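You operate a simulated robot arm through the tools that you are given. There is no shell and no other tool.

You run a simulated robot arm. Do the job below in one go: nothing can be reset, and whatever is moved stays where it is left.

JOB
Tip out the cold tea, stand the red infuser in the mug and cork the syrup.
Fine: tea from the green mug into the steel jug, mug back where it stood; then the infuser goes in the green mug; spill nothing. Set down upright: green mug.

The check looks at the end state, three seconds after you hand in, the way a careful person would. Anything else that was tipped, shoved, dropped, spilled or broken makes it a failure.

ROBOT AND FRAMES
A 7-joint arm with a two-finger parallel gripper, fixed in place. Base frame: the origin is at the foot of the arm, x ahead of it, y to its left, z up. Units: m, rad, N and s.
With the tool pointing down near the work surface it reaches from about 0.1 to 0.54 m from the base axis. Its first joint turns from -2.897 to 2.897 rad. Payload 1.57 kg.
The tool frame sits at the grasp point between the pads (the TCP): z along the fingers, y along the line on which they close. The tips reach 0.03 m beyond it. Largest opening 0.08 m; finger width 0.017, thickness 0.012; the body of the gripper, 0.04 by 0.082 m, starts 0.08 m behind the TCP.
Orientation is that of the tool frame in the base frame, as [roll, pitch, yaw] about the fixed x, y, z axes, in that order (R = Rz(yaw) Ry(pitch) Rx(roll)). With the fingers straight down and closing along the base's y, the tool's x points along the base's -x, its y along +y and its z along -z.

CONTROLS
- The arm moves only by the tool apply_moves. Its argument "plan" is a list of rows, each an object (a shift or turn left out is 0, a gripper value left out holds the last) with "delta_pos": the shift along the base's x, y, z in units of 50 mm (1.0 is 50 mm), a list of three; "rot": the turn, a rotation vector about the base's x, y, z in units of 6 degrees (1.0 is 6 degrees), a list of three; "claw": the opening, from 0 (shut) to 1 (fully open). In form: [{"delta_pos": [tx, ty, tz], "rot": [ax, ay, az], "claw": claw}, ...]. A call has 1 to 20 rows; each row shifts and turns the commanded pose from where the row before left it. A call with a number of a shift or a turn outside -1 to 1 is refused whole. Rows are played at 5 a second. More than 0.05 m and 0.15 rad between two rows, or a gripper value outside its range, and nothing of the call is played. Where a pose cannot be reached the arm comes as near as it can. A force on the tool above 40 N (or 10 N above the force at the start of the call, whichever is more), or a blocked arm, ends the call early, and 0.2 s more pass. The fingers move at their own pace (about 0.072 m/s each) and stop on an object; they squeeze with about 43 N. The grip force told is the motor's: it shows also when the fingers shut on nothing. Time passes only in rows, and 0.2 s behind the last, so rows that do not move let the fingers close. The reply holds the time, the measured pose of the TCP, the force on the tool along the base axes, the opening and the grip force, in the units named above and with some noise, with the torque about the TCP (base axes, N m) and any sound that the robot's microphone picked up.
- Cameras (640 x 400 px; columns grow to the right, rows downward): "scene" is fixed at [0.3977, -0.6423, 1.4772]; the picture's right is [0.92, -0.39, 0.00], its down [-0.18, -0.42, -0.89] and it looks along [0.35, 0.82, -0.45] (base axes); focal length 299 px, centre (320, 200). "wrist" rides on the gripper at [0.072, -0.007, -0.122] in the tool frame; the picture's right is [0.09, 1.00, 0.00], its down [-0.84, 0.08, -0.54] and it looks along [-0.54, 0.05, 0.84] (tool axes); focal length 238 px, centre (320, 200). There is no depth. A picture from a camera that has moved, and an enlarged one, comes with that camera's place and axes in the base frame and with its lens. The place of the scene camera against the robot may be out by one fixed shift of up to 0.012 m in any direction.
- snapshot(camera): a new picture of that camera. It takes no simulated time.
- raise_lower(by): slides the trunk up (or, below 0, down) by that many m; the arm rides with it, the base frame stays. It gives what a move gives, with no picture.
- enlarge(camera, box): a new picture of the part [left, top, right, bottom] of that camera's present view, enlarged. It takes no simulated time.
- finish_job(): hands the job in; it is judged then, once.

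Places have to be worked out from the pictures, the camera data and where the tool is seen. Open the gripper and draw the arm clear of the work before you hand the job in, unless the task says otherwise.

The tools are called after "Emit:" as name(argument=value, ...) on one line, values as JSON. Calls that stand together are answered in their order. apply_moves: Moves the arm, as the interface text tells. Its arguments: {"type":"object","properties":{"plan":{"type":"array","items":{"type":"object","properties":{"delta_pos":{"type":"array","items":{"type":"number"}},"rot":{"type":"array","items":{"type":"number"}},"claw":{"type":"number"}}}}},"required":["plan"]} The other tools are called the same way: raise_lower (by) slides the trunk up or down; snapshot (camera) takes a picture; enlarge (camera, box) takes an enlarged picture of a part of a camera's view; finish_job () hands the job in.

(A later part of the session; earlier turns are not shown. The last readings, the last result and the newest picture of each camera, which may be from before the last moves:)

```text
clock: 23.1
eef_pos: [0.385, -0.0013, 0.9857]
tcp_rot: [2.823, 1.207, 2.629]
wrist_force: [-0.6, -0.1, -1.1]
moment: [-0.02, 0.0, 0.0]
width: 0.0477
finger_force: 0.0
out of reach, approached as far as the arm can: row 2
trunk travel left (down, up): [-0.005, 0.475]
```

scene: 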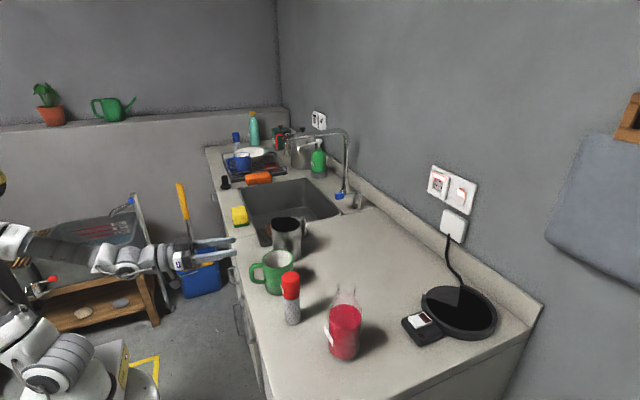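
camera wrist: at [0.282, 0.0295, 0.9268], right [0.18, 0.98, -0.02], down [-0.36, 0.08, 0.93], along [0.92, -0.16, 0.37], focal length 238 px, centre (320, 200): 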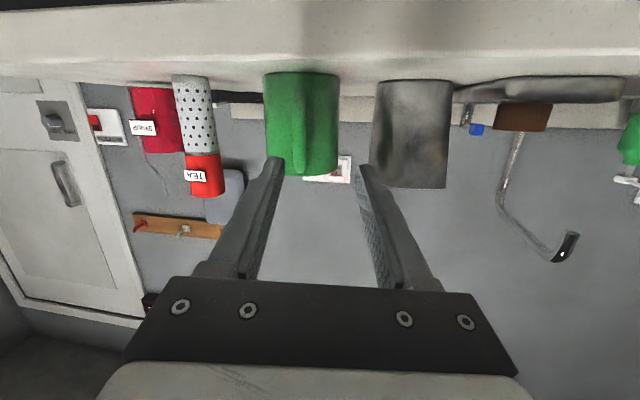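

Now about 20° below level. I'll pitch 10° more and look.

Emit:
apply_moves(plan=[{"rot": [0.08, 0.4, 0]}, {"rot": [0.08, 0.4, 0]}, {"rot": [0.08, 0.4, 0]}, {"rot": [0.08, 0.4, 0]}, {"rot": [0, 0, 0]}, {"rot": [0, 0, 0]}])

Emit:
snapshot(camera="wrist")

Emit:
snapshot(camera="scene")

```text
clock: 24.1
eef_pos: [0.3698, 0.0324, 0.9484]
tcp_rot: [2.966, 0.991, 2.856]
wrist_force: [-0.4, -0.9, -0.4]
moment: [-0.04, 0.01, 0.02]
width: 0.0479
finger_force: 0.0
trunk travel left (down, up): [-0.005, 0.475]
stopped in row 4: the arm was blocked; the commanded pose is now the measured one
```

```text
taken
camera wrist: at [0.2289, 0.0441, 0.9534], right [0.09, 1.0, 0.02], down [0.0, -0.02, 1.0], along [1.0, -0.09, 0.0], focal length 238 px, centre (320, 200)
```

wrist: 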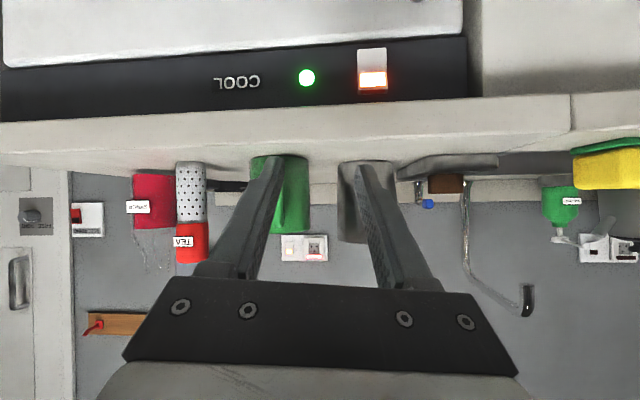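

```text
taken
```

scene: 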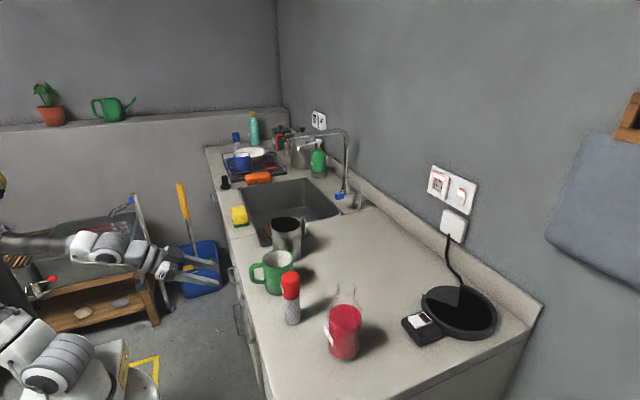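

The TCP drifted while pitching, probably because the joints were re-arranging. I'll hold still a moment to see whether the pose is stable.

Emit:
apply_moves(plan=[{"rot": [0, 0, 0]}, {"rot": [0, 0, 0]}, {"rot": [0, 0, 0]}])

```text
clock: 24.9
eef_pos: [0.3715, 0.0313, 0.9502]
tcp_rot: [2.963, 0.993, 2.855]
wrist_force: [0.4, -0.4, 0.0]
moment: [-0.02, -0.01, 0.03]
width: 0.0484
finger_force: 0.0
trunk travel left (down, up): [-0.005, 0.475]
```

It is stable here, about 32° below level with a small roll. I'll correct yaw and roll by about 0.1 rad in small steps and shift to line up with the handle, slightly higher.

Emit:
apply_moves(plan=[{"delta_pos": [0.05, -0.15, 0.2], "rot": [-0.24, 0, -0.18]}, {"delta_pos": [0.05, -0.15, 0.2], "rot": [-0.24, 0, -0.18]}, {"delta_pos": [0.05, -0.15, 0.2], "rot": [-0.24, 0, -0.18]}, {"delta_pos": [0.05, -0.15, 0.2], "rot": [-0.24, 0, -0.18]}, {"delta_pos": [0, 0, 0]}, {"delta_pos": [0, 0, 0]}])

Emit:
snapshot(camera="wrist")

Emit:
snapshot(camera="scene")

```text
clock: 26.5
eef_pos: [0.3628, 0.0177, 0.9429]
tcp_rot: [3.126, 0.927, 2.974]
wrist_force: [0.2, -0.4, -0.6]
moment: [0.02, -0.03, 0.0]
width: 0.0481
finger_force: 0.0
trunk travel left (down, up): [-0.005, 0.475]
stopped in row 6: the arm was blocked; the commanded pose is now the measured one
```

```text
taken
camera wrist: at [0.2218, 0.0327, 0.9589], right [0.1, 0.99, -0.07], down [0.08, 0.06, 1.0], along [0.99, -0.1, -0.07], focal length 238 px, centre (320, 200)
```

wrist: 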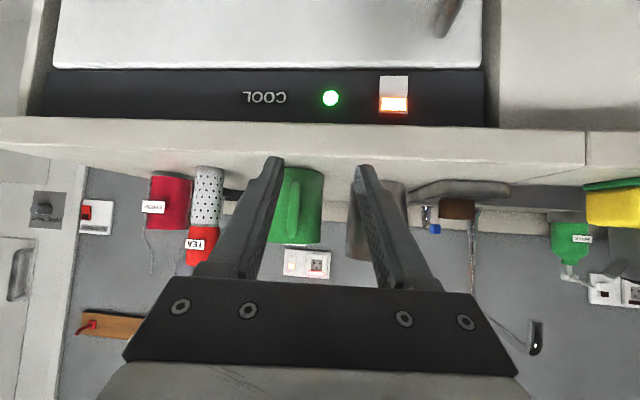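

```text
taken
```

scene: 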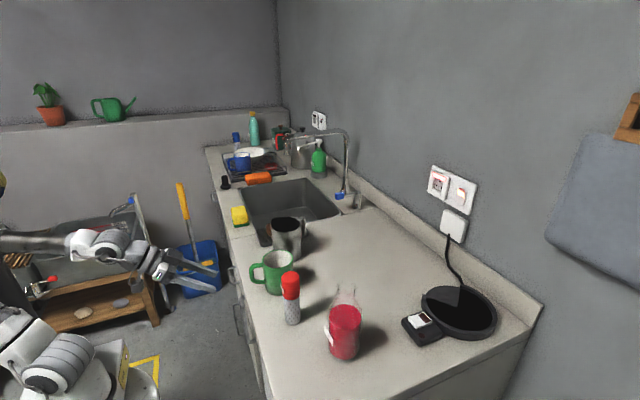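

The arm reports "blocked" with no tool force, so I want to see whether a link is touching something or a joint is at its limit. I'll zoom in on the arm itself.

Emit:
enlarge(camera="scene", box=[0, 160, 250, 400])

```text
1.67 times, centred on (125, 280) of scene
camera zoom: at [0.3977, -0.6423, 1.4772], right [0.92, -0.39, 0.0], down [-0.18, -0.42, -0.89], along [0.35, 0.82, -0.45], focal length 499 px, centre (645, 67)
```

zoom: 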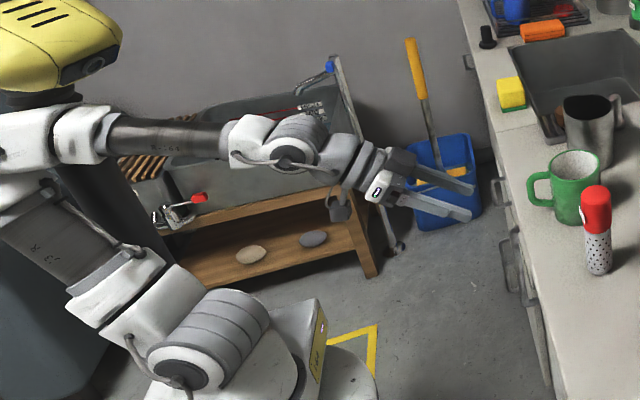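

The camera suggests a compact arm with its elbow folded far back near the robot's own trunk. I'll raise the trunk 0.1 m to open up the fold, then try moving out at a safe height above the mug.

Emit:
raise_lower(by=0.1)

Emit:
apply_moves(plan=[{"delta_pos": [0.2, 0, 0.1]}, {"delta_pos": [0.2, 0, 0.1]}, {"delta_pos": [0.2, 0, 0.1]}, {"delta_pos": [0.2, 0, 0.1]}, {"delta_pos": [0, 0, 0]}, {"delta_pos": [0, 0, 0]}])

Emit:
enlarge(camera="scene", box=[0, 160, 250, 400])

```text
clock: 27.8
eef_pos: [0.3628, 0.0164, 1.043]
tcp_rot: [3.128, 0.928, 2.972]
wrist_force: [-0.4, -0.3, -0.9]
moment: [0.02, 0.01, -0.02]
width: 0.0478
finger_force: 0.0
trunk travel left (down, up): [-0.105, 0.375]
```

```text
clock: 29.4
eef_pos: [0.393, 0.048, 1.0817]
tcp_rot: [-3.13, 0.974, 3.068]
wrist_force: [-0.1, -0.5, -0.3]
moment: [0.02, -0.01, 0.03]
width: 0.048
finger_force: 0.0
trunk travel left (down, up): [-0.105, 0.375]
stopped in row 6: the arm was blocked; the commanded pose is now the measured one
```

```text
1.67 times, centred on (125, 280) of scene
camera zoom: at [0.3977, -0.6423, 1.4772], right [0.92, -0.39, 0.0], down [-0.18, -0.42, -0.89], along [0.35, 0.82, -0.45], focal length 499 px, centre (645, 67)
```

zoom: 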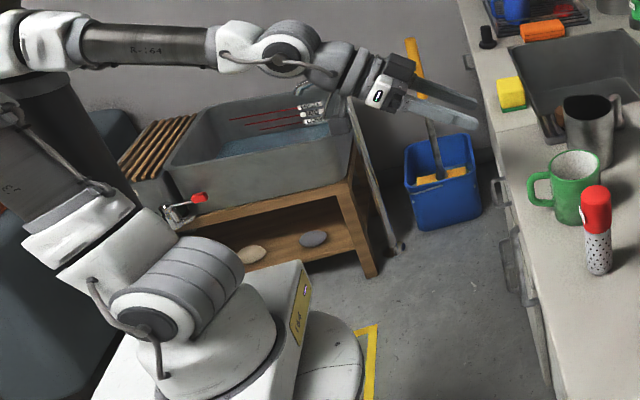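

The TCP drifted in y while moving in x, so the IK is rotating the elbow swivel and lagging. I'll test small single-axis moves with settling time to see how it responds.

Emit:
apply_moves(plan=[{"delta_pos": [0, -0.1, 0]}, {"delta_pos": [0, -0.1, 0]}, {"delta_pos": [0, -0.1, 0]}, {"delta_pos": [0, 0, 0]}, {"delta_pos": [0, 0, 0]}, {"delta_pos": [0, 0, 0]}])

Emit:
enlarge(camera="scene", box=[0, 120, 250, 400])

```text
clock: 30.8
eef_pos: [0.3944, 0.0325, 1.0831]
tcp_rot: [-3.127, 0.977, 3.071]
wrist_force: [-0.4, 0.7, -0.4]
moment: [0.02, -0.02, -0.03]
width: 0.0481
finger_force: 0.2
trunk travel left (down, up): [-0.105, 0.375]
```

```text
1.43 times, centred on (125, 260) of scene
camera zoom: at [0.3977, -0.6423, 1.4772], right [0.92, -0.39, 0.0], down [-0.18, -0.42, -0.89], along [0.35, 0.82, -0.45], focal length 428 px, centre (599, 114)
```

zoom: 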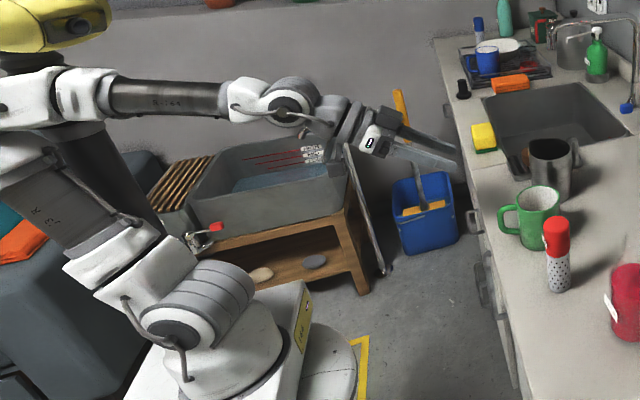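

Slow moves track well, and the elbow looks close to the robot's neck and head, so I want it further forward. I'll raise the trunk 0.12 m and bring the TCP down with the arm, which should swing the elbow forward.

Emit:
raise_lower(by=0.12)

Emit:
apply_moves(plan=[{"delta_pos": [-0.05, 0, -0.2]}, {"delta_pos": [-0.05, 0, -0.2]}, {"delta_pos": [0, 0, -0.2]}, {"delta_pos": [0, 0, -0.2]}, {"delta_pos": [0, 0, -0.2]}, {"delta_pos": [0, 0, -0.2]}, {"delta_pos": [0, 0, -0.2]}, {"delta_pos": [0, 0, -0.2]}, {"delta_pos": [0, 0, 0]}, {"delta_pos": [0, 0, 0]}])

Emit:
enlarge(camera="scene", box=[0, 0, 320, 400])

```text
clock: 32.3
eef_pos: [0.394, 0.0324, 1.2021]
tcp_rot: [-3.127, 0.976, 3.069]
wrist_force: [0.2, -0.2, 1.3]
moment: [0.01, -0.01, -0.01]
width: 0.048
finger_force: 0.1
trunk travel left (down, up): [-0.225, 0.255]
```

```text
clock: 34.5
eef_pos: [0.3893, 0.0339, 1.1238]
tcp_rot: [-3.122, 0.985, 3.07]
wrist_force: [-0.9, -0.5, 0.1]
moment: [0.0, -0.01, 0.0]
width: 0.0476
finger_force: 0.1
trunk travel left (down, up): [-0.225, 0.255]
```

```text
1.00 times, centred on (160, 200) of scene (not enlarged: the box is as wide or as high as the picture)
camera zoom: at [0.3977, -0.6423, 1.4772], right [0.92, -0.39, 0.0], down [-0.18, -0.42, -0.89], along [0.35, 0.82, -0.45], focal length 299 px, centre (480, 200)
```

zoom: 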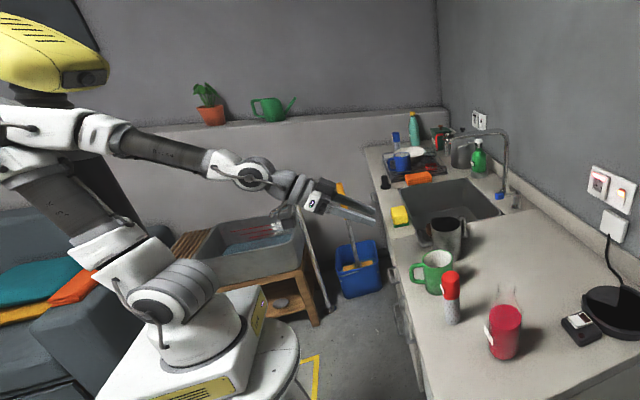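

That tracked accurately and the elbow is coming forward. I'll continue down towards the approach point in front of the handle, adding a little yaw.

Emit:
apply_moves(plan=[{"delta_pos": [0, -0.08, -0.25], "rot": [0, 0, -0.12]}, {"delta_pos": [0, -0.08, -0.25], "rot": [0, 0, -0.12]}, {"delta_pos": [0, -0.08, -0.25], "rot": [0, 0, -0.12]}, {"delta_pos": [0, -0.08, -0.25], "rot": [0, 0, -0.12]}, {"delta_pos": [0, -0.08, -0.25], "rot": [0, 0, -0.12]}, {"delta_pos": [0, -0.08, -0.25], "rot": [0, 0, -0.12]}, {"delta_pos": [0, -0.08, -0.25], "rot": [0, 0, -0.12]}, {"delta_pos": [0, -0.08, -0.25], "rot": [0, 0, -0.12]}, {"delta_pos": [0, -0.08, -0.25], "rot": [0, 0, -0.12]}, {"delta_pos": [0, 0, -0.2]}, {"delta_pos": [0, 0, 0]}])

Emit:
snapshot(camera="wrist")

Emit:
enlarge(camera="scene", box=[0, 0, 320, 400])

```text
clock: 35.5
eef_pos: [0.3886, 0.0938, 1.1019]
tcp_rot: [-3.108, 1.004, -3.057]
wrist_force: [-0.2, 0.0, -0.1]
moment: [-0.01, -0.02, 0.0]
width: 0.048
finger_force: 0.0
out of reach, approached as far as the arm can: row 2, 3, 4
trunk travel left (down, up): [-0.225, 0.255]
stopped in row 4: the arm was blocked; the commanded pose is now the measured one
```

```text
taken
camera wrist: at [0.2477, 0.079, 1.1065], right [-0.11, 0.99, -0.1], down [-0.01, 0.09, 1.0], along [0.99, 0.11, 0.0], focal length 238 px, centre (320, 200)
```

wrist: 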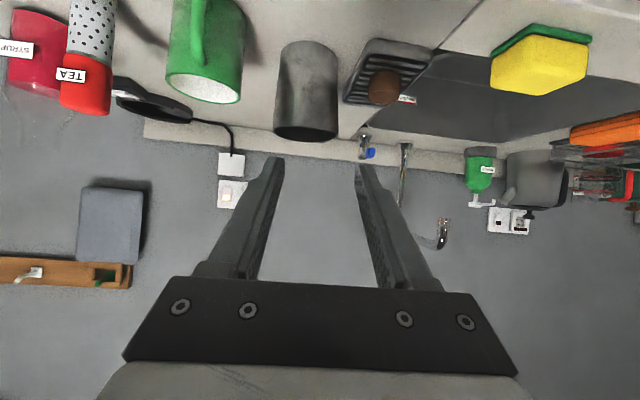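

```text
1.00 times, centred on (160, 200) of scene (not enlarged: the box is as wide or as high as the picture)
camera zoom: at [0.3977, -0.6423, 1.4772], right [0.92, -0.39, 0.0], down [-0.18, -0.42, -0.89], along [0.35, 0.82, -0.45], focal length 299 px, centre (480, 200)
```

zoom: 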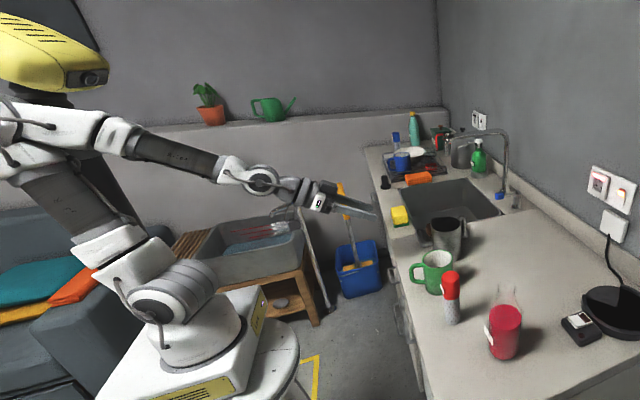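

I think the limit is the elbow folding: near-level poses close to the base put the wrist too close to the shoulder. I'll raise the TCP with the arm, then lower the trunk, so the handle is approached from above with a less folded elbow.

Emit:
apply_moves(plan=[{"delta_pos": [0, -0.05, 0.25]}, {"delta_pos": [0, -0.05, 0.25]}, {"delta_pos": [0, -0.05, 0.25]}, {"delta_pos": [0, -0.05, 0.25]}, {"delta_pos": [0, -0.05, 0.25]}, {"delta_pos": [0, -0.05, 0.25]}, {"delta_pos": [0, -0.05, 0.25]}, {"delta_pos": [0, -0.05, 0.25]}, {"delta_pos": [0, -0.05, 0.25]}, {"delta_pos": [0, -0.05, 0.25]}, {"delta_pos": [0, -0.05, 0.25]}, {"delta_pos": [0, -0.05, 0.25]}, {"delta_pos": [0, -0.05, 0.25]}, {"delta_pos": [0, -0.05, 0.25]}, {"delta_pos": [0, -0.05, 0.25]}, {"delta_pos": [0, 0, 0]}])

Emit:
enlarge(camera="scene", box=[0, 0, 320, 400])

```text
clock: 38.9
eef_pos: [0.3892, 0.0541, 1.2844]
tcp_rot: [-3.109, 0.992, -3.064]
wrist_force: [0.1, 0.3, -0.1]
moment: [-0.01, 0.01, -0.02]
width: 0.048
finger_force: 0.0
trunk travel left (down, up): [-0.225, 0.255]
```

```text
1.00 times, centred on (160, 200) of scene (not enlarged: the box is as wide or as high as the picture)
camera zoom: at [0.3977, -0.6423, 1.4772], right [0.92, -0.39, 0.0], down [-0.18, -0.42, -0.89], along [0.35, 0.82, -0.45], focal length 299 px, centre (480, 200)
```

zoom: 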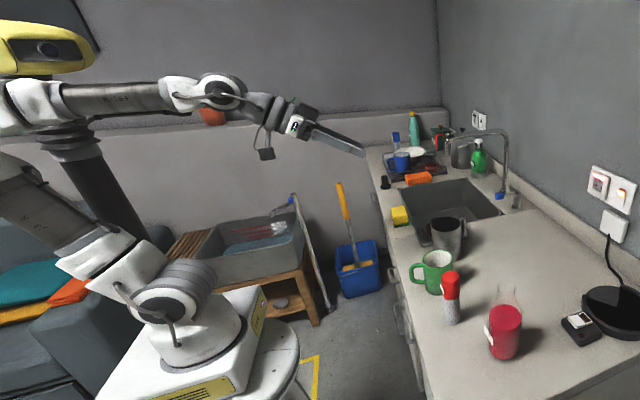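

The arm tracked correctly. Next I'll lower the trunk 0.2 m with the arm in this posture; the TCP will end near z≈1.08, above and in front of the mug handle.

Emit:
raise_lower(by=-0.2)

Emit:
apply_moves(plan=[{"delta_pos": [0.1, -0.15, 0]}, {"delta_pos": [0.1, -0.15, 0]}, {"delta_pos": [0.1, -0.15, 0]}, {"delta_pos": [0.1, -0.15, 0]}, {"delta_pos": [0, -0.15, 0]}, {"delta_pos": [0, -0.15, 0]}, {"delta_pos": [0, 0, 0]}, {"delta_pos": [0, 0, 0]}])

Emit:
snapshot(camera="wrist")

Emit:
enlarge(camera="scene", box=[0, 0, 320, 400])

```text
clock: 41.0
eef_pos: [0.3909, 0.0531, 1.0831]
tcp_rot: [-3.109, 0.988, -3.062]
wrist_force: [0.1, -0.5, -1.0]
moment: [0.02, -0.01, 0.02]
width: 0.0484
finger_force: 0.0
trunk travel left (down, up): [-0.025, 0.455]
```

```text
clock: 42.8
eef_pos: [0.4106, 0.0092, 1.0875]
tcp_rot: [-3.107, 1.0, -3.062]
wrist_force: [0.6, 0.1, -0.1]
moment: [-0.03, 0.03, 0.05]
width: 0.0479
finger_force: 0.1
trunk travel left (down, up): [-0.025, 0.455]
```

```text
taken
camera wrist: at [0.2689, -0.0049, 1.092], right [-0.1, 0.99, -0.1], down [-0.01, 0.1, 1.0], along [0.99, 0.1, 0.0], focal length 238 px, centre (320, 200)
```

wrist: 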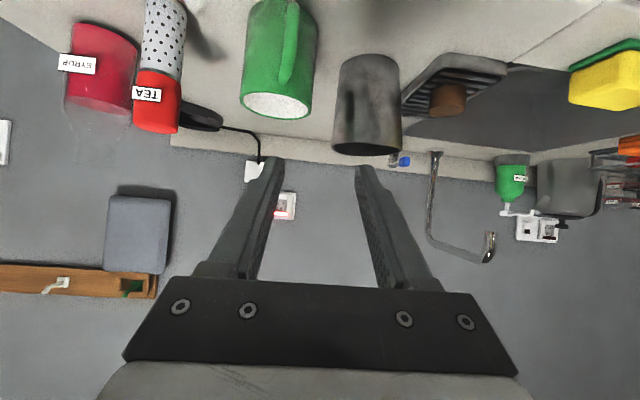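

```text
1.00 times, centred on (160, 200) of scene (not enlarged: the box is as wide or as high as the picture)
camera zoom: at [0.3977, -0.6423, 1.4772], right [0.92, -0.39, 0.0], down [-0.18, -0.42, -0.89], along [0.35, 0.82, -0.45], focal length 299 px, centre (480, 200)
```

zoom: 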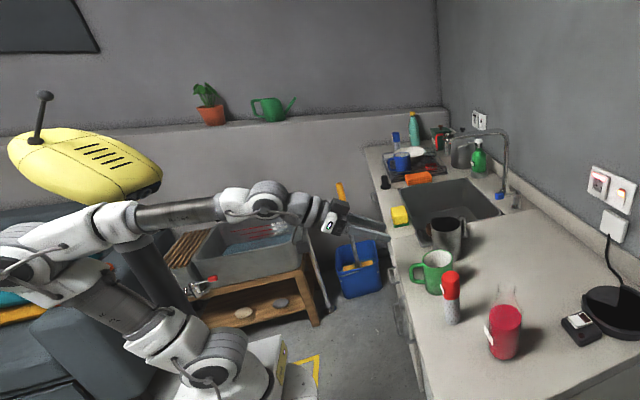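

That tracked well. I'll zoom in on the mug here for an accurate position for the handle and axis before moving above it.

Emit:
enlarge(camera="wrist", box=[225, 0, 345, 130])

```text
3.08 times, centred on (285, 65) of wrist
camera zoom: at [0.2689, -0.0049, 1.092], right [-0.1, 0.99, -0.1], down [-0.01, 0.1, 1.0], along [0.99, 0.1, 0.0], focal length 733 px, centre (428, 615)
```

zoom: 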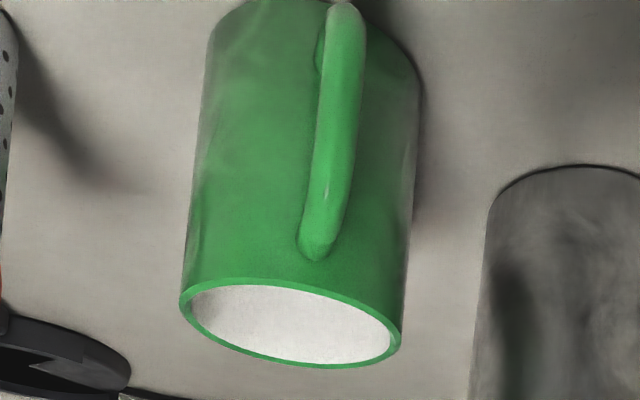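

The mug axis is at about (0.537, -0.038) with the rim at z≈0.992, and the handle's outer bar is near (0.465, -0.022) with its top at z≈0.984. I'll move above the handle and yaw -14° to align with it.

Emit:
apply_moves(plan=[{"delta_pos": [0.14, -0.08, -0.05], "rot": [0, 0, -0.3]}, {"delta_pos": [0.14, -0.08, -0.05], "rot": [0, 0, -0.3]}, {"delta_pos": [0.14, -0.08, -0.05], "rot": [0, 0, -0.3]}, {"delta_pos": [0.14, -0.08, -0.05], "rot": [0, 0, -0.3]}, {"delta_pos": [0.14, -0.08, -0.05], "rot": [0, 0, -0.3]}, {"delta_pos": [0.14, -0.08, -0.05], "rot": [0, 0, -0.3]}, {"delta_pos": [0.14, -0.08, -0.05], "rot": [0, 0, -0.3]}, {"delta_pos": [0.14, -0.08, -0.05], "rot": [0, 0, -0.3]}, {"delta_pos": [0, 0, 0]}, {"delta_pos": [0, 0, 0]}])

Emit:
snapshot(camera="wrist")

Emit:
snapshot(camera="scene")

```text
clock: 45.0
eef_pos: [0.4611, -0.0201, 1.079]
tcp_rot: [-3.098, 1.028, 2.981]
wrist_force: [-0.3, 0.1, -0.5]
moment: [0.0, 0.01, 0.0]
width: 0.0479
finger_force: 0.0
trunk travel left (down, up): [-0.025, 0.455]
```

```text
taken
camera wrist: at [0.32, 0.0016, 1.0808], right [0.15, 0.98, -0.1], down [-0.01, 0.1, 0.99], along [0.99, -0.15, 0.03], focal length 238 px, centre (320, 200)
```

wrist: 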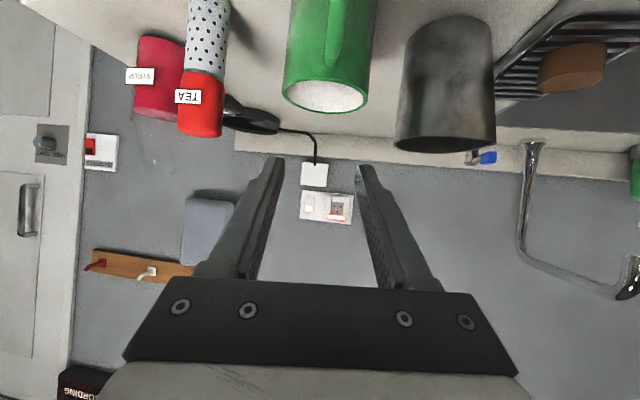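

```text
taken
```

scene: 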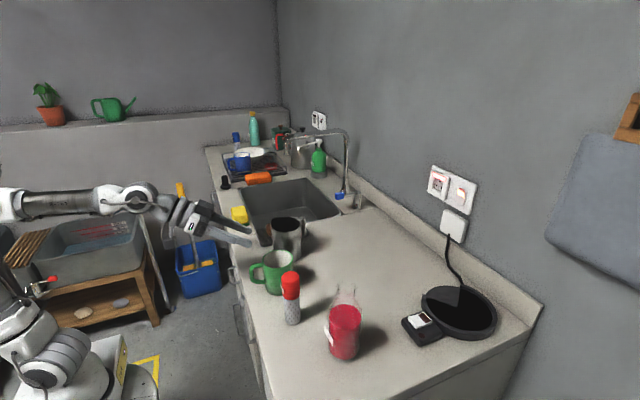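

The tool is aligned (yaw -12°, 31° below level) at (0.461, -0.020, 1.079), about 2 mm off the handle plane. I'll descend slowly with the fingers straddling the handle.

Emit:
apply_moves(plan=[{"delta_pos": [0, 0, -0.2]}, {"delta_pos": [0, 0, -0.2]}, {"delta_pos": [0, 0, -0.2]}, {"delta_pos": [0, 0, -0.2]}, {"delta_pos": [0, 0, -0.2]}, {"delta_pos": [0, 0, 0]}, {"delta_pos": [0, 0, 0]}])

Emit:
snapshot(camera="wrist")

```text
clock: 46.6
eef_pos: [0.4624, -0.0198, 1.0277]
tcp_rot: [-3.096, 1.024, 2.983]
wrist_force: [-0.2, 0.6, 0.5]
moment: [0.02, 0.04, -0.01]
width: 0.0479
finger_force: 0.0
trunk travel left (down, up): [-0.025, 0.455]
```

```text
taken
camera wrist: at [0.3215, 0.0012, 1.0297], right [0.15, 0.98, -0.1], down [-0.01, 0.1, 0.99], along [0.99, -0.15, 0.02], focal length 238 px, centre (320, 200)
```

wrist: 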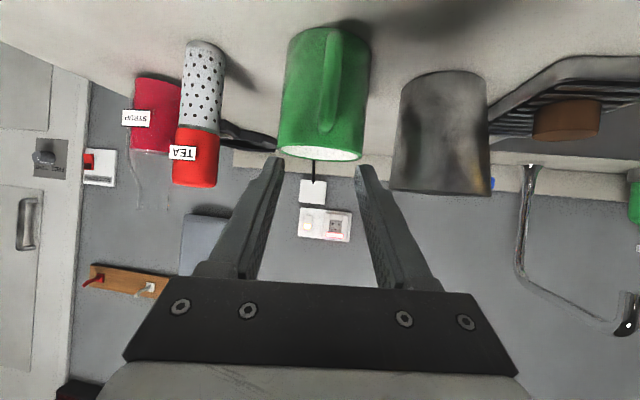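

The handle is centred between the fingers. I'll continue down to grip height at z≈0.957.

Emit:
apply_moves(plan=[{"delta_pos": [0.02, 0, -0.2]}, {"delta_pos": [0.02, 0, -0.2]}, {"delta_pos": [0.02, 0, -0.2]}, {"delta_pos": [0.02, 0, -0.2]}, {"delta_pos": [0.02, 0, -0.2]}, {"delta_pos": [0, 0, -0.2]}, {"delta_pos": [0, 0, -0.2]}, {"delta_pos": [0, 0, 0]}, {"delta_pos": [0, 0, 0]}])

Emit:
snapshot(camera="wrist")

Emit:
enlarge(camera="scene", box=[200, 210, 330, 320])

```text
clock: 48.6
eef_pos: [0.4694, -0.0206, 0.954]
tcp_rot: [-3.096, 1.011, 2.984]
wrist_force: [0.4, -0.7, 0.2]
moment: [0.02, 0.04, -0.02]
width: 0.0478
finger_force: 0.1
trunk travel left (down, up): [-0.025, 0.455]
```

```text
taken
camera wrist: at [0.3288, 0.0002, 0.9569], right [0.15, 0.98, -0.1], down [0.01, 0.1, 0.99], along [0.99, -0.15, 0.01], focal length 238 px, centre (320, 200)
```

wrist: 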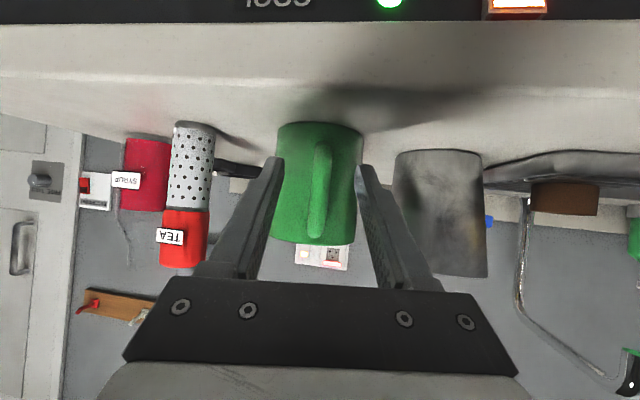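

```text
3.64 times, centred on (265, 265) of scene
camera zoom: at [0.3977, -0.6423, 1.4772], right [0.92, -0.39, 0.0], down [-0.18, -0.42, -0.89], along [0.35, 0.82, -0.45], focal length 1088 px, centre (520, -36)
```

zoom: 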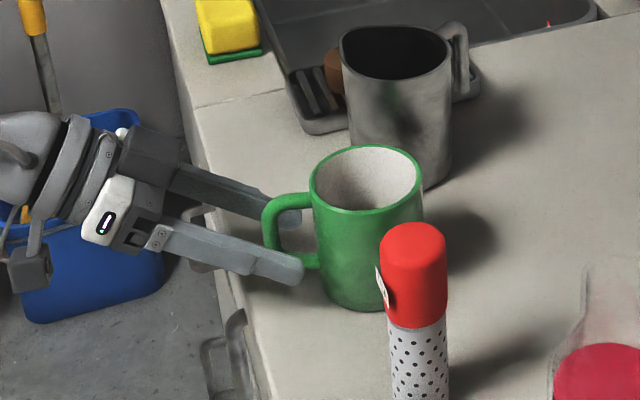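

The fingers straddle the handle at mid-height, centred. I'll close the gripper on it.

Emit:
apply_moves(plan=[{"claw": 0}, {"claw": 0}, {"claw": 0}, {"claw": 0}])

Emit:
snapshot(camera="wrist")

Emit:
enlarge(camera="scene", box=[200, 210, 330, 320])

```text
clock: 49.6
eef_pos: [0.4698, -0.0205, 0.9518]
tcp_rot: [-3.099, 1.011, 2.979]
wrist_force: [-0.2, 2.9, 5.2]
moment: [0.36, -0.4, 0.18]
width: 0.012
finger_force: 28.5
trunk travel left (down, up): [-0.025, 0.455]
```

```text
taken
camera wrist: at [0.3291, 0.0001, 0.9571], right [0.15, 0.98, -0.1], down [0.01, 0.1, 0.99], along [0.99, -0.15, 0.01], focal length 238 px, centre (320, 200)
```

wrist: 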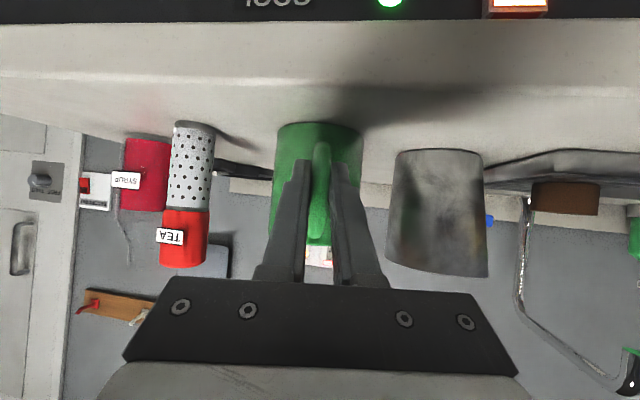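

```text
3.64 times, centred on (265, 265) of scene
camera zoom: at [0.3977, -0.6423, 1.4772], right [0.92, -0.39, 0.0], down [-0.18, -0.42, -0.89], along [0.35, 0.82, -0.45], focal length 1088 px, centre (520, -36)
```

zoom: 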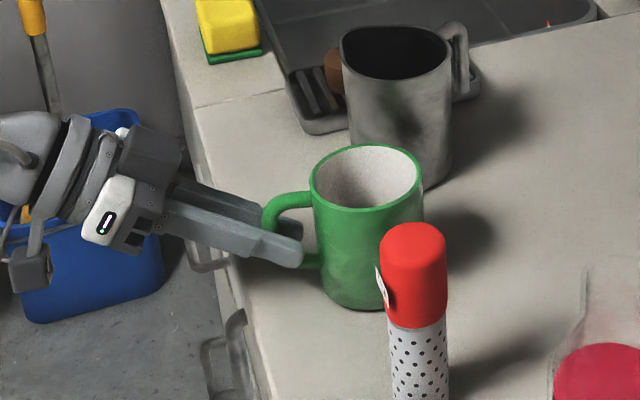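

Grip established: width 0.012, force 28 N, and the mug hasn't moved. I'll lift slowly 2.5 cm and check for slip or tilt.

Emit:
apply_moves(plan=[{"delta_pos": [0, 0, 0.1]}, {"delta_pos": [0, 0, 0.1]}, {"delta_pos": [0, 0, 0.1]}, {"delta_pos": [0, 0, 0.1]}, {"delta_pos": [0, 0, 0.1]}, {"delta_pos": [0, 0, 0]}])

Emit:
enlarge(camera="scene", box=[200, 210, 330, 320])

Emit:
snapshot(camera="wrist")

```text
clock: 51.0
eef_pos: [0.4709, -0.0238, 0.9706]
tcp_rot: [-3.106, 0.993, 2.967]
wrist_force: [-0.9, 0.5, -3.5]
moment: [0.07, 0.27, -0.03]
width: 0.0118
finger_force: 29.2
trunk travel left (down, up): [-0.025, 0.455]
```

```text
3.64 times, centred on (265, 265) of scene
camera zoom: at [0.3977, -0.6423, 1.4772], right [0.92, -0.39, 0.0], down [-0.18, -0.42, -0.89], along [0.35, 0.82, -0.45], focal length 1088 px, centre (520, -36)
```

zoom: 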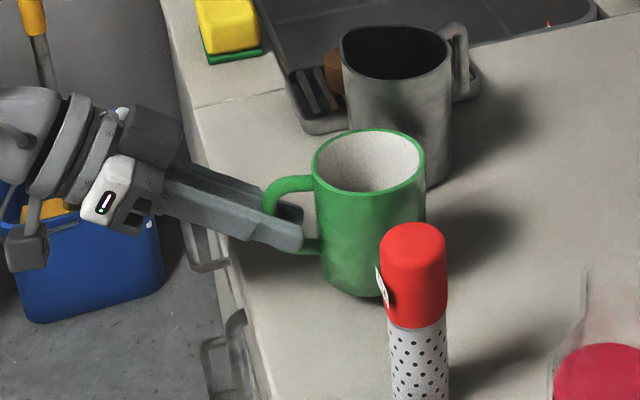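

```text
taken
camera wrist: at [0.3306, -0.0017, 0.9758], right [0.15, 0.98, -0.1], down [0.02, 0.09, 1.0], along [0.99, -0.15, -0.01], focal length 238 px, centre (320, 200)
```

wrist: 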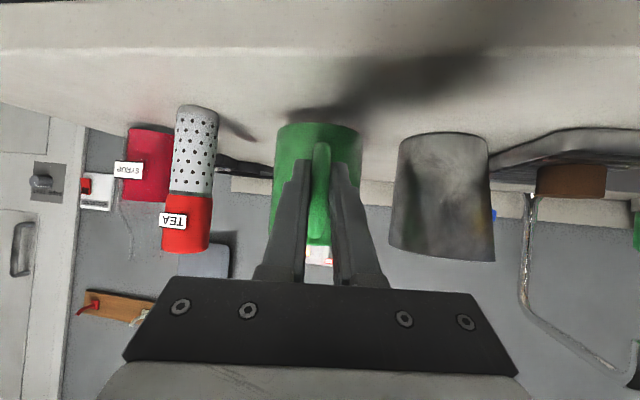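

The mug lifts cleanly and stays upright (load about 3.5 N). I'll continue up to about z≈1.10 at the grip.

Emit:
apply_moves(plan=[{"delta_pos": [0, 0, 0.2]}, {"delta_pos": [0, 0, 0.2]}, {"delta_pos": [0, 0, 0.2]}, {"delta_pos": [0, 0, 0.2]}, {"delta_pos": [0, 0, 0.2]}, {"delta_pos": [0, 0, 0.2]}, {"delta_pos": [0, 0, 0.2]}, {"delta_pos": [0, 0, 0.2]}, {"delta_pos": [0, 0, 0.2]}, {"delta_pos": [0, 0, 0.2]}, {"delta_pos": [0, 0, 0.2]}, {"delta_pos": [0, 0, 0.2]}, {"delta_pos": [0, 0, 0.2]}, {"delta_pos": [0, 0, 0]}])

Emit:
snapshot(camera="scene")

Emit:
snapshot(camera="wrist")

```text
clock: 54.0
eef_pos: [0.4678, -0.0213, 1.1055]
tcp_rot: [-3.103, 1.007, 2.975]
wrist_force: [0.1, -0.6, -3.5]
moment: [0.05, 0.26, -0.01]
width: 0.0118
finger_force: 28.9
trunk travel left (down, up): [-0.025, 0.455]
```

```text
taken
```

scene: 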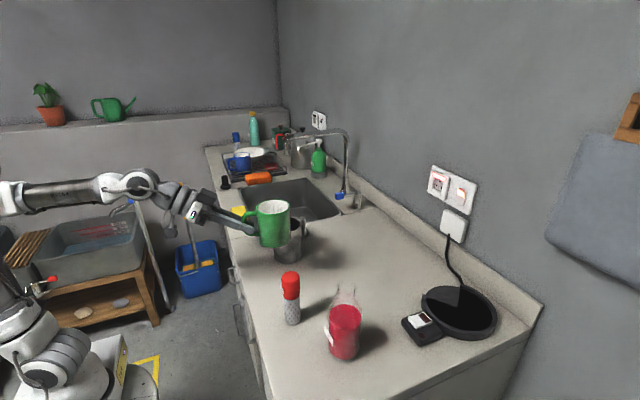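

```text
taken
camera wrist: at [0.3278, 0.0, 1.1101], right [0.15, 0.98, -0.1], down [0.01, 0.1, 1.0], along [0.99, -0.15, 0.01], focal length 238 px, centre (320, 200)
```

wrist: 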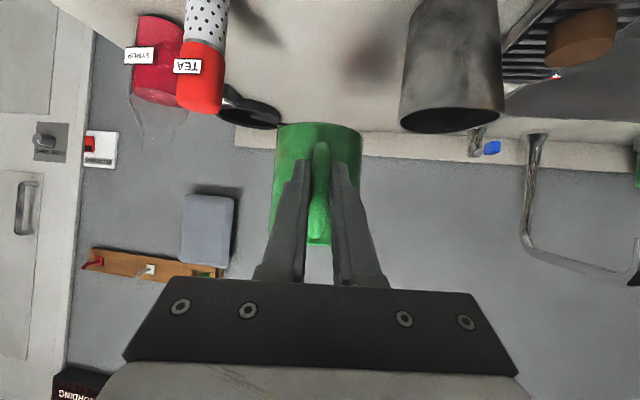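

The mug is held upright above rim height. Before moving over, I'll measure the jug's mouth precisely from here and from the scene camera.

Emit:
enlarge(camera="wrist", box=[380, 0, 520, 150])

Emit:
enlarge(camera="scene", box=[230, 190, 330, 270])

```text
2.67 times, centred on (450, 75) of wrist
camera zoom: at [0.3278, 0.0, 1.1101], right [0.15, 0.98, -0.1], down [0.01, 0.1, 1.0], along [0.99, -0.15, 0.01], focal length 636 px, centre (-27, 533)
```

zoom: 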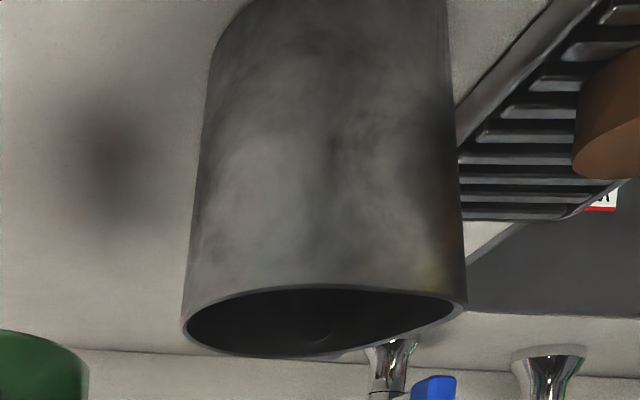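

```text
5.00 times, centred on (280, 230) of scene
camera zoom: at [0.3977, -0.6423, 1.4772], right [0.92, -0.39, 0.0], down [-0.18, -0.42, -0.89], along [0.35, 0.82, -0.45], focal length 1496 px, centre (520, 50)
```

zoom: 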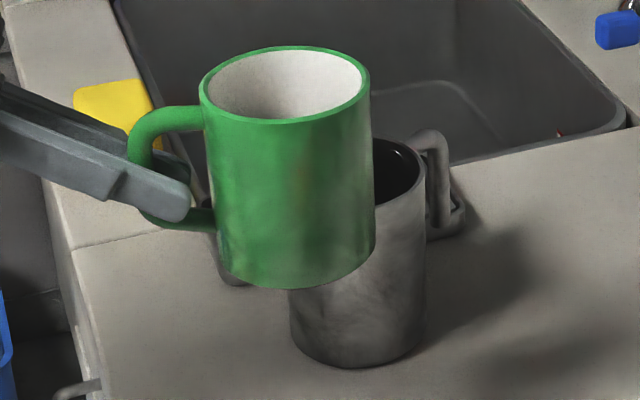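

The jug mouth is centred near (0.592, 0.083), rim z≈1.02, inner radius about 0.04. Because the arm has stalled unexpectedly before, I don't want that mid-pour, so I'll set the mug back on its spot and rehearse the tilt with an empty gripper first.

Emit:
apply_moves(plan=[{"delta_pos": [0.01, 0, -0.2]}, {"delta_pos": [0.01, 0, -0.2]}, {"delta_pos": [0.01, 0, -0.2]}, {"delta_pos": [0.01, 0, -0.2]}, {"delta_pos": [0, 0, -0.2]}, {"delta_pos": [0, 0, -0.2]}, {"delta_pos": [0, 0, -0.2]}, {"delta_pos": [0, 0, -0.2]}, {"delta_pos": [0, 0, -0.2]}, {"delta_pos": [0, 0, -0.2]}, {"delta_pos": [0, 0, -0.2]}, {"delta_pos": [0, 0, -0.2]}, {"delta_pos": [0, 0, -0.2]}, {"delta_pos": [0, 0, -0.1]}, {"delta_pos": [0, 0, -0.1]}, {"delta_pos": [0, 0, -0.1]}, {"delta_pos": [0, 0, 0]}])

Emit:
enlarge(camera="scene", box=[200, 210, 330, 320])

```text
clock: 57.6
eef_pos: [0.4722, -0.0216, 0.9599]
tcp_rot: [-3.099, 1.006, 2.978]
wrist_force: [-0.3, 0.7, -3.8]
moment: [0.04, 0.25, 0.03]
width: 0.0119
finger_force: 29.8
trunk travel left (down, up): [-0.025, 0.455]
```

```text
3.64 times, centred on (265, 265) of scene
camera zoom: at [0.3977, -0.6423, 1.4772], right [0.92, -0.39, 0.0], down [-0.18, -0.42, -0.89], along [0.35, 0.82, -0.45], focal length 1088 px, centre (520, -36)
```

zoom: 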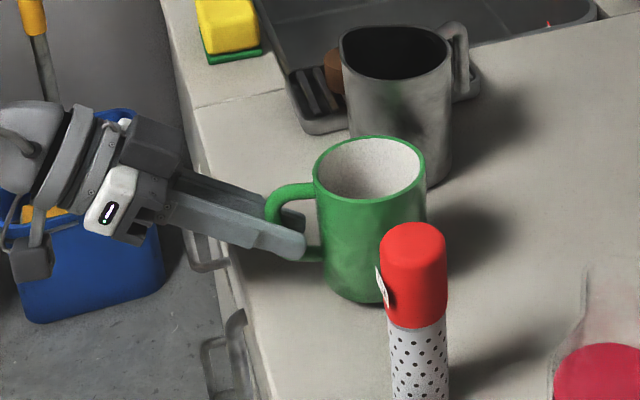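

The mug is still about 8 mm above the counter. I'll lower it in 2 mm steps and watch the force.

Emit:
apply_moves(plan=[{"delta_pos": [0, 0, -0.05]}, {"delta_pos": [0, 0, -0.05]}, {"delta_pos": [0, 0, -0.04]}, {"delta_pos": [0, 0, 0]}])

```text
clock: 58.6
eef_pos: [0.4723, -0.0214, 0.955]
tcp_rot: [-3.102, 1.007, 2.977]
wrist_force: [-0.1, 1.9, 2.9]
moment: [0.22, -0.34, 0.09]
width: 0.0118
finger_force: 29.2
trunk travel left (down, up): [-0.025, 0.455]
```

Contact: the vertical force changed from -3.8 to +2.9 N, so the mug is standing. I'll open the fingers and rise clear.

Emit:
apply_moves(plan=[{"claw": 0.6}, {"claw": 0.6}, {"claw": 0.6}, {"delta_pos": [0, 0, 0]}])

Emit:
snapshot(camera="wrist")

Emit:
enlarge(camera="scene", box=[200, 210, 330, 320])

```text
clock: 59.6
eef_pos: [0.4719, -0.0226, 0.9527]
tcp_rot: [-3.101, 1.004, 2.977]
wrist_force: [0.3, -0.4, 0.4]
moment: [-0.01, 0.01, 0.01]
width: 0.048
finger_force: 0.1
trunk travel left (down, up): [-0.025, 0.455]
```

```text
taken
camera wrist: at [0.3319, -0.0014, 0.9571], right [0.15, 0.98, -0.1], down [0.01, 0.1, 1.0], along [0.99, -0.15, 0.0], focal length 238 px, centre (320, 200)
```

wrist: 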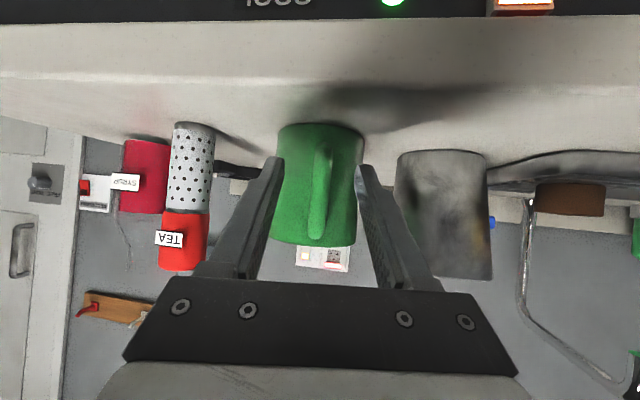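

```text
3.64 times, centred on (265, 265) of scene
camera zoom: at [0.3977, -0.6423, 1.4772], right [0.92, -0.39, 0.0], down [-0.18, -0.42, -0.89], along [0.35, 0.82, -0.45], focal length 1088 px, centre (520, -36)
```

zoom: 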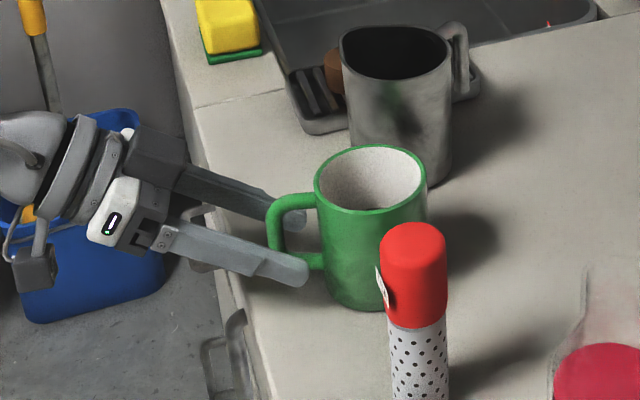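

The mug stands within about 3 mm of its original place. I'll rise straight up and rehearse: move to the pour point with yaw 0.

Emit:
apply_moves(plan=[{"delta_pos": [0, 0, 0.2]}, {"delta_pos": [0, 0, 0.2]}, {"delta_pos": [0, 0, 0.2]}, {"delta_pos": [0, 0, 0.2]}, {"delta_pos": [0, 0, 0.2]}, {"delta_pos": [0, 0, 0.2]}, {"delta_pos": [0, 0, 0.2]}, {"delta_pos": [0, 0, 0.2]}, {"delta_pos": [0, 0, 0.2]}, {"delta_pos": [0, 0, 0.2]}, {"delta_pos": [0, 0, 0.2]}, {"delta_pos": [0, 0, 0.2]}, {"delta_pos": [0, 0, 0.2]}, {"delta_pos": [0, 0, 0.2]}, {"delta_pos": [0, 0, 0.2]}, {"delta_pos": [0, 0, 0]}])

Emit:
apply_moves(plan=[{"delta_pos": [0.1, 0.11, 0], "rot": [0, 0, 0.2]}, {"delta_pos": [0.1, 0.11, 0], "rot": [0, 0, 0.2]}, {"delta_pos": [0.1, 0.11, 0], "rot": [0, 0, 0.2]}, {"delta_pos": [0.1, 0.11, 0], "rot": [0, 0, 0.2]}, {"delta_pos": [0.1, 0.11, 0], "rot": [0, 0, 0.2]}, {"delta_pos": [0.1, 0.11, 0], "rot": [0, 0, 0.2]}, {"delta_pos": [0.1, 0.11, 0], "rot": [0, 0, 0.2]}, {"delta_pos": [0.1, 0.11, 0], "rot": [0, 0, 0.2]}, {"delta_pos": [0.1, 0.11, 0], "rot": [0, 0, 0.2]}, {"delta_pos": [0.1, 0.11, 0], "rot": [0, 0, 0.2]}, {"delta_pos": [0, 0, 0]}, {"delta_pos": [0, 0, 0]}])

Emit:
snapshot(camera="scene")

```text
clock: 63.0
eef_pos: [0.4798, -0.0262, 1.0919]
tcp_rot: [-3.116, 0.977, 2.963]
wrist_force: [0.4, -0.1, -0.6]
moment: [0.02, 0.0, 0.0]
width: 0.0477
finger_force: 0.1
trunk travel left (down, up): [-0.025, 0.455]
```

```text
clock: 65.6
eef_pos: [0.523, 0.0334, 1.103]
tcp_rot: [-3.105, 1.003, -3.101]
wrist_force: [-0.4, 0.8, -0.4]
moment: [-0.01, -0.01, -0.02]
width: 0.0479
finger_force: 0.0
trunk travel left (down, up): [-0.025, 0.455]
```

```text
taken
```

scene: 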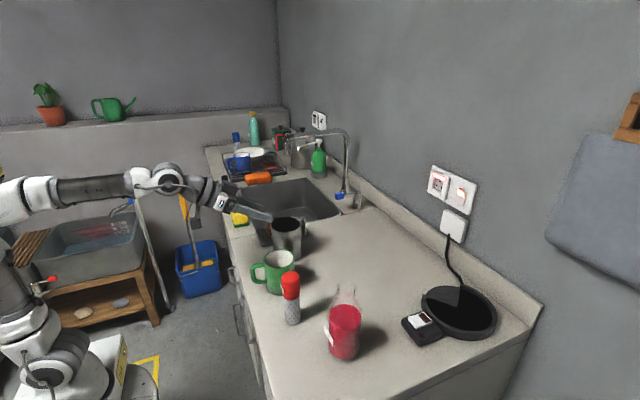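

The pose is accurate at (0.523, 0.033, 1.103) with yaw≈0. Now I'll rehearse the tilt about x in 2.4° steps with the empty gripper.

Emit:
apply_moves(plan=[{"rot": [-0.4, 0, 0]}, {"rot": [-0.4, 0, 0]}, {"rot": [-0.4, 0, 0]}, {"rot": [-0.4, 0, 0]}, {"rot": [-0.4, 0, 0]}, {"rot": [-0.4, 0, 0]}, {"rot": [-0.4, 0, 0]}, {"rot": [-0.4, 0, 0]}, {"rot": [-0.4, 0, 0]}, {"rot": [-0.4, 0, 0]}, {"rot": [-0.4, 0, 0]}, {"rot": [-0.4, 0, 0]}, {"rot": [-0.4, 0, 0]}, {"rot": [-0.4, 0, 0]}, {"rot": [-0.4, 0, 0]}, {"rot": [-0.4, 0, 0]}, {"rot": [-0.4, 0, 0]}, {"rot": [-0.4, 0, 0]}, {"rot": [-0.4, 0, 0]}, {"rot": [-0.4, 0, 0]}])

Emit:
snapshot(camera="scene")

```text
clock: 69.8
eef_pos: [0.5228, 0.0344, 1.1023]
tcp_rot: [-2.012, 0.581, -2.266]
wrist_force: [-0.3, -0.3, 0.7]
moment: [-0.02, -0.01, -0.02]
width: 0.0482
finger_force: 0.0
trunk travel left (down, up): [-0.025, 0.455]
```

```text
taken
```

scene: 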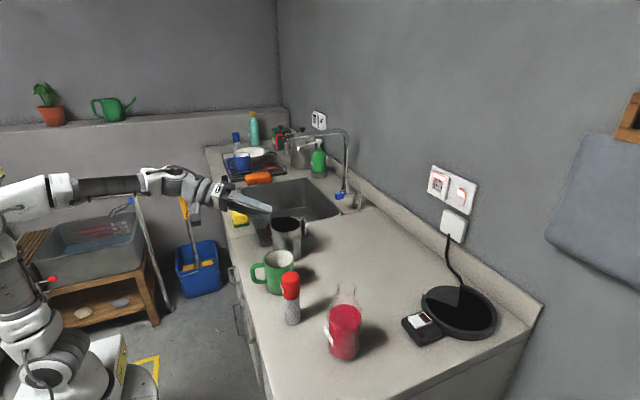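

Tracking is accurate through 48°. I'll continue the rehearsal to 96°, dropping 2 cm as planned for the real pour.

Emit:
apply_moves(plan=[{"delta_pos": [0, 0, -0.04], "rot": [-0.4, 0, 0]}, {"delta_pos": [0, 0, -0.04], "rot": [-0.4, 0, 0]}, {"delta_pos": [0, 0, -0.04], "rot": [-0.4, 0, 0]}, {"delta_pos": [0, 0, -0.04], "rot": [-0.4, 0, 0]}, {"delta_pos": [0, 0, -0.04], "rot": [-0.4, 0, 0]}, {"delta_pos": [0, 0, -0.04], "rot": [-0.4, 0, 0]}, {"delta_pos": [0, 0, -0.04], "rot": [-0.4, 0, 0]}, {"delta_pos": [0, 0, -0.04], "rot": [-0.4, 0, 0]}, {"delta_pos": [0, 0, -0.04], "rot": [-0.4, 0, 0]}, {"delta_pos": [0, 0, -0.04], "rot": [-0.4, 0, 0]}, {"rot": [-0.4, 0, 0]}, {"rot": [-0.4, 0, 0]}, {"rot": [-0.4, 0, 0]}, {"rot": [-0.4, 0, 0]}, {"rot": [-0.4, 0, 0]}, {"rot": [-0.4, 0, 0]}, {"rot": [-0.4, 0, 0]}, {"rot": [-0.4, 0, 0]}, {"rot": [-0.4, 0, 0]}, {"rot": [-0.4, 0, 0]}])

Emit:
snapshot(camera="scene")

```text
clock: 74.0
eef_pos: [0.5229, 0.0329, 1.0806]
tcp_rot: [-1.511, -0.11, -2.143]
wrist_force: [0.5, -0.8, 0.0]
moment: [0.0, -0.03, 0.02]
width: 0.0481
finger_force: 0.1
trunk travel left (down, up): [-0.025, 0.455]
```

```text
taken
```

scene: 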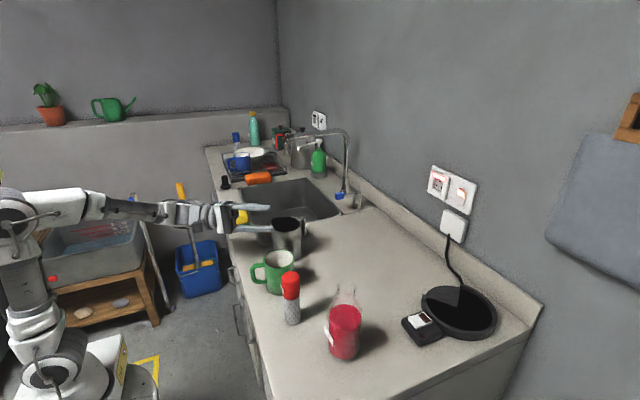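

Still accurate at 96°. I'll rehearse the last part to about 130° with the +y shift.

Emit:
apply_moves(plan=[{"delta_pos": [0, 0.05, 0], "rot": [-0.4, 0, 0]}, {"delta_pos": [0, 0.05, 0], "rot": [-0.4, 0, 0]}, {"delta_pos": [0, 0.05, 0], "rot": [-0.4, 0, 0]}, {"delta_pos": [0, 0.05, 0], "rot": [-0.4, 0, 0]}, {"delta_pos": [0, 0.05, 0], "rot": [-0.4, 0, 0]}, {"delta_pos": [0, 0.05, 0], "rot": [-0.4, 0, 0]}, {"delta_pos": [0, 0.05, 0], "rot": [-0.4, 0, 0]}, {"delta_pos": [0, 0.05, 0], "rot": [-0.4, 0, 0]}, {"delta_pos": [0, 0.05, 0], "rot": [-0.4, 0, 0]}, {"delta_pos": [0, 0.05, 0], "rot": [-0.4, 0, 0]}, {"delta_pos": [0, 0.05, 0], "rot": [-0.4, 0, 0]}, {"delta_pos": [0, 0.05, 0], "rot": [-0.4, 0, 0]}, {"delta_pos": [0, 0, 0], "rot": [-0.4, 0, 0]}, {"delta_pos": [0, 0, 0], "rot": [-0.4, 0, 0]}, {"delta_pos": [0, 0, 0]}])

Emit:
snapshot(camera="scene")

```text
clock: 77.2
eef_pos: [0.5224, 0.0624, 1.0791]
tcp_rot: [-1.142, -0.584, -2.275]
wrist_force: [-0.1, 0.2, 0.5]
moment: [-0.03, 0.02, 0.01]
width: 0.0478
finger_force: 0.0
trunk travel left (down, up): [-0.025, 0.455]
```

```text
taken
```

scene: 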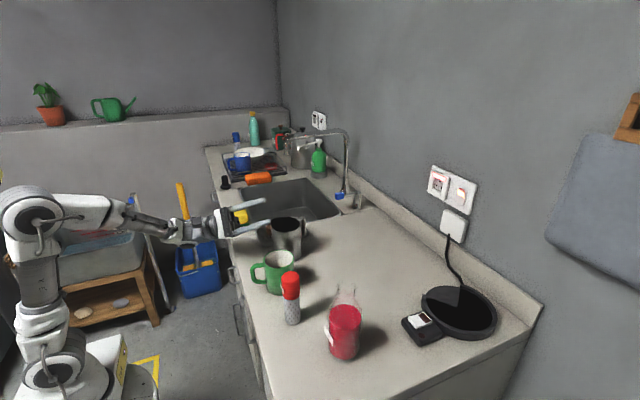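

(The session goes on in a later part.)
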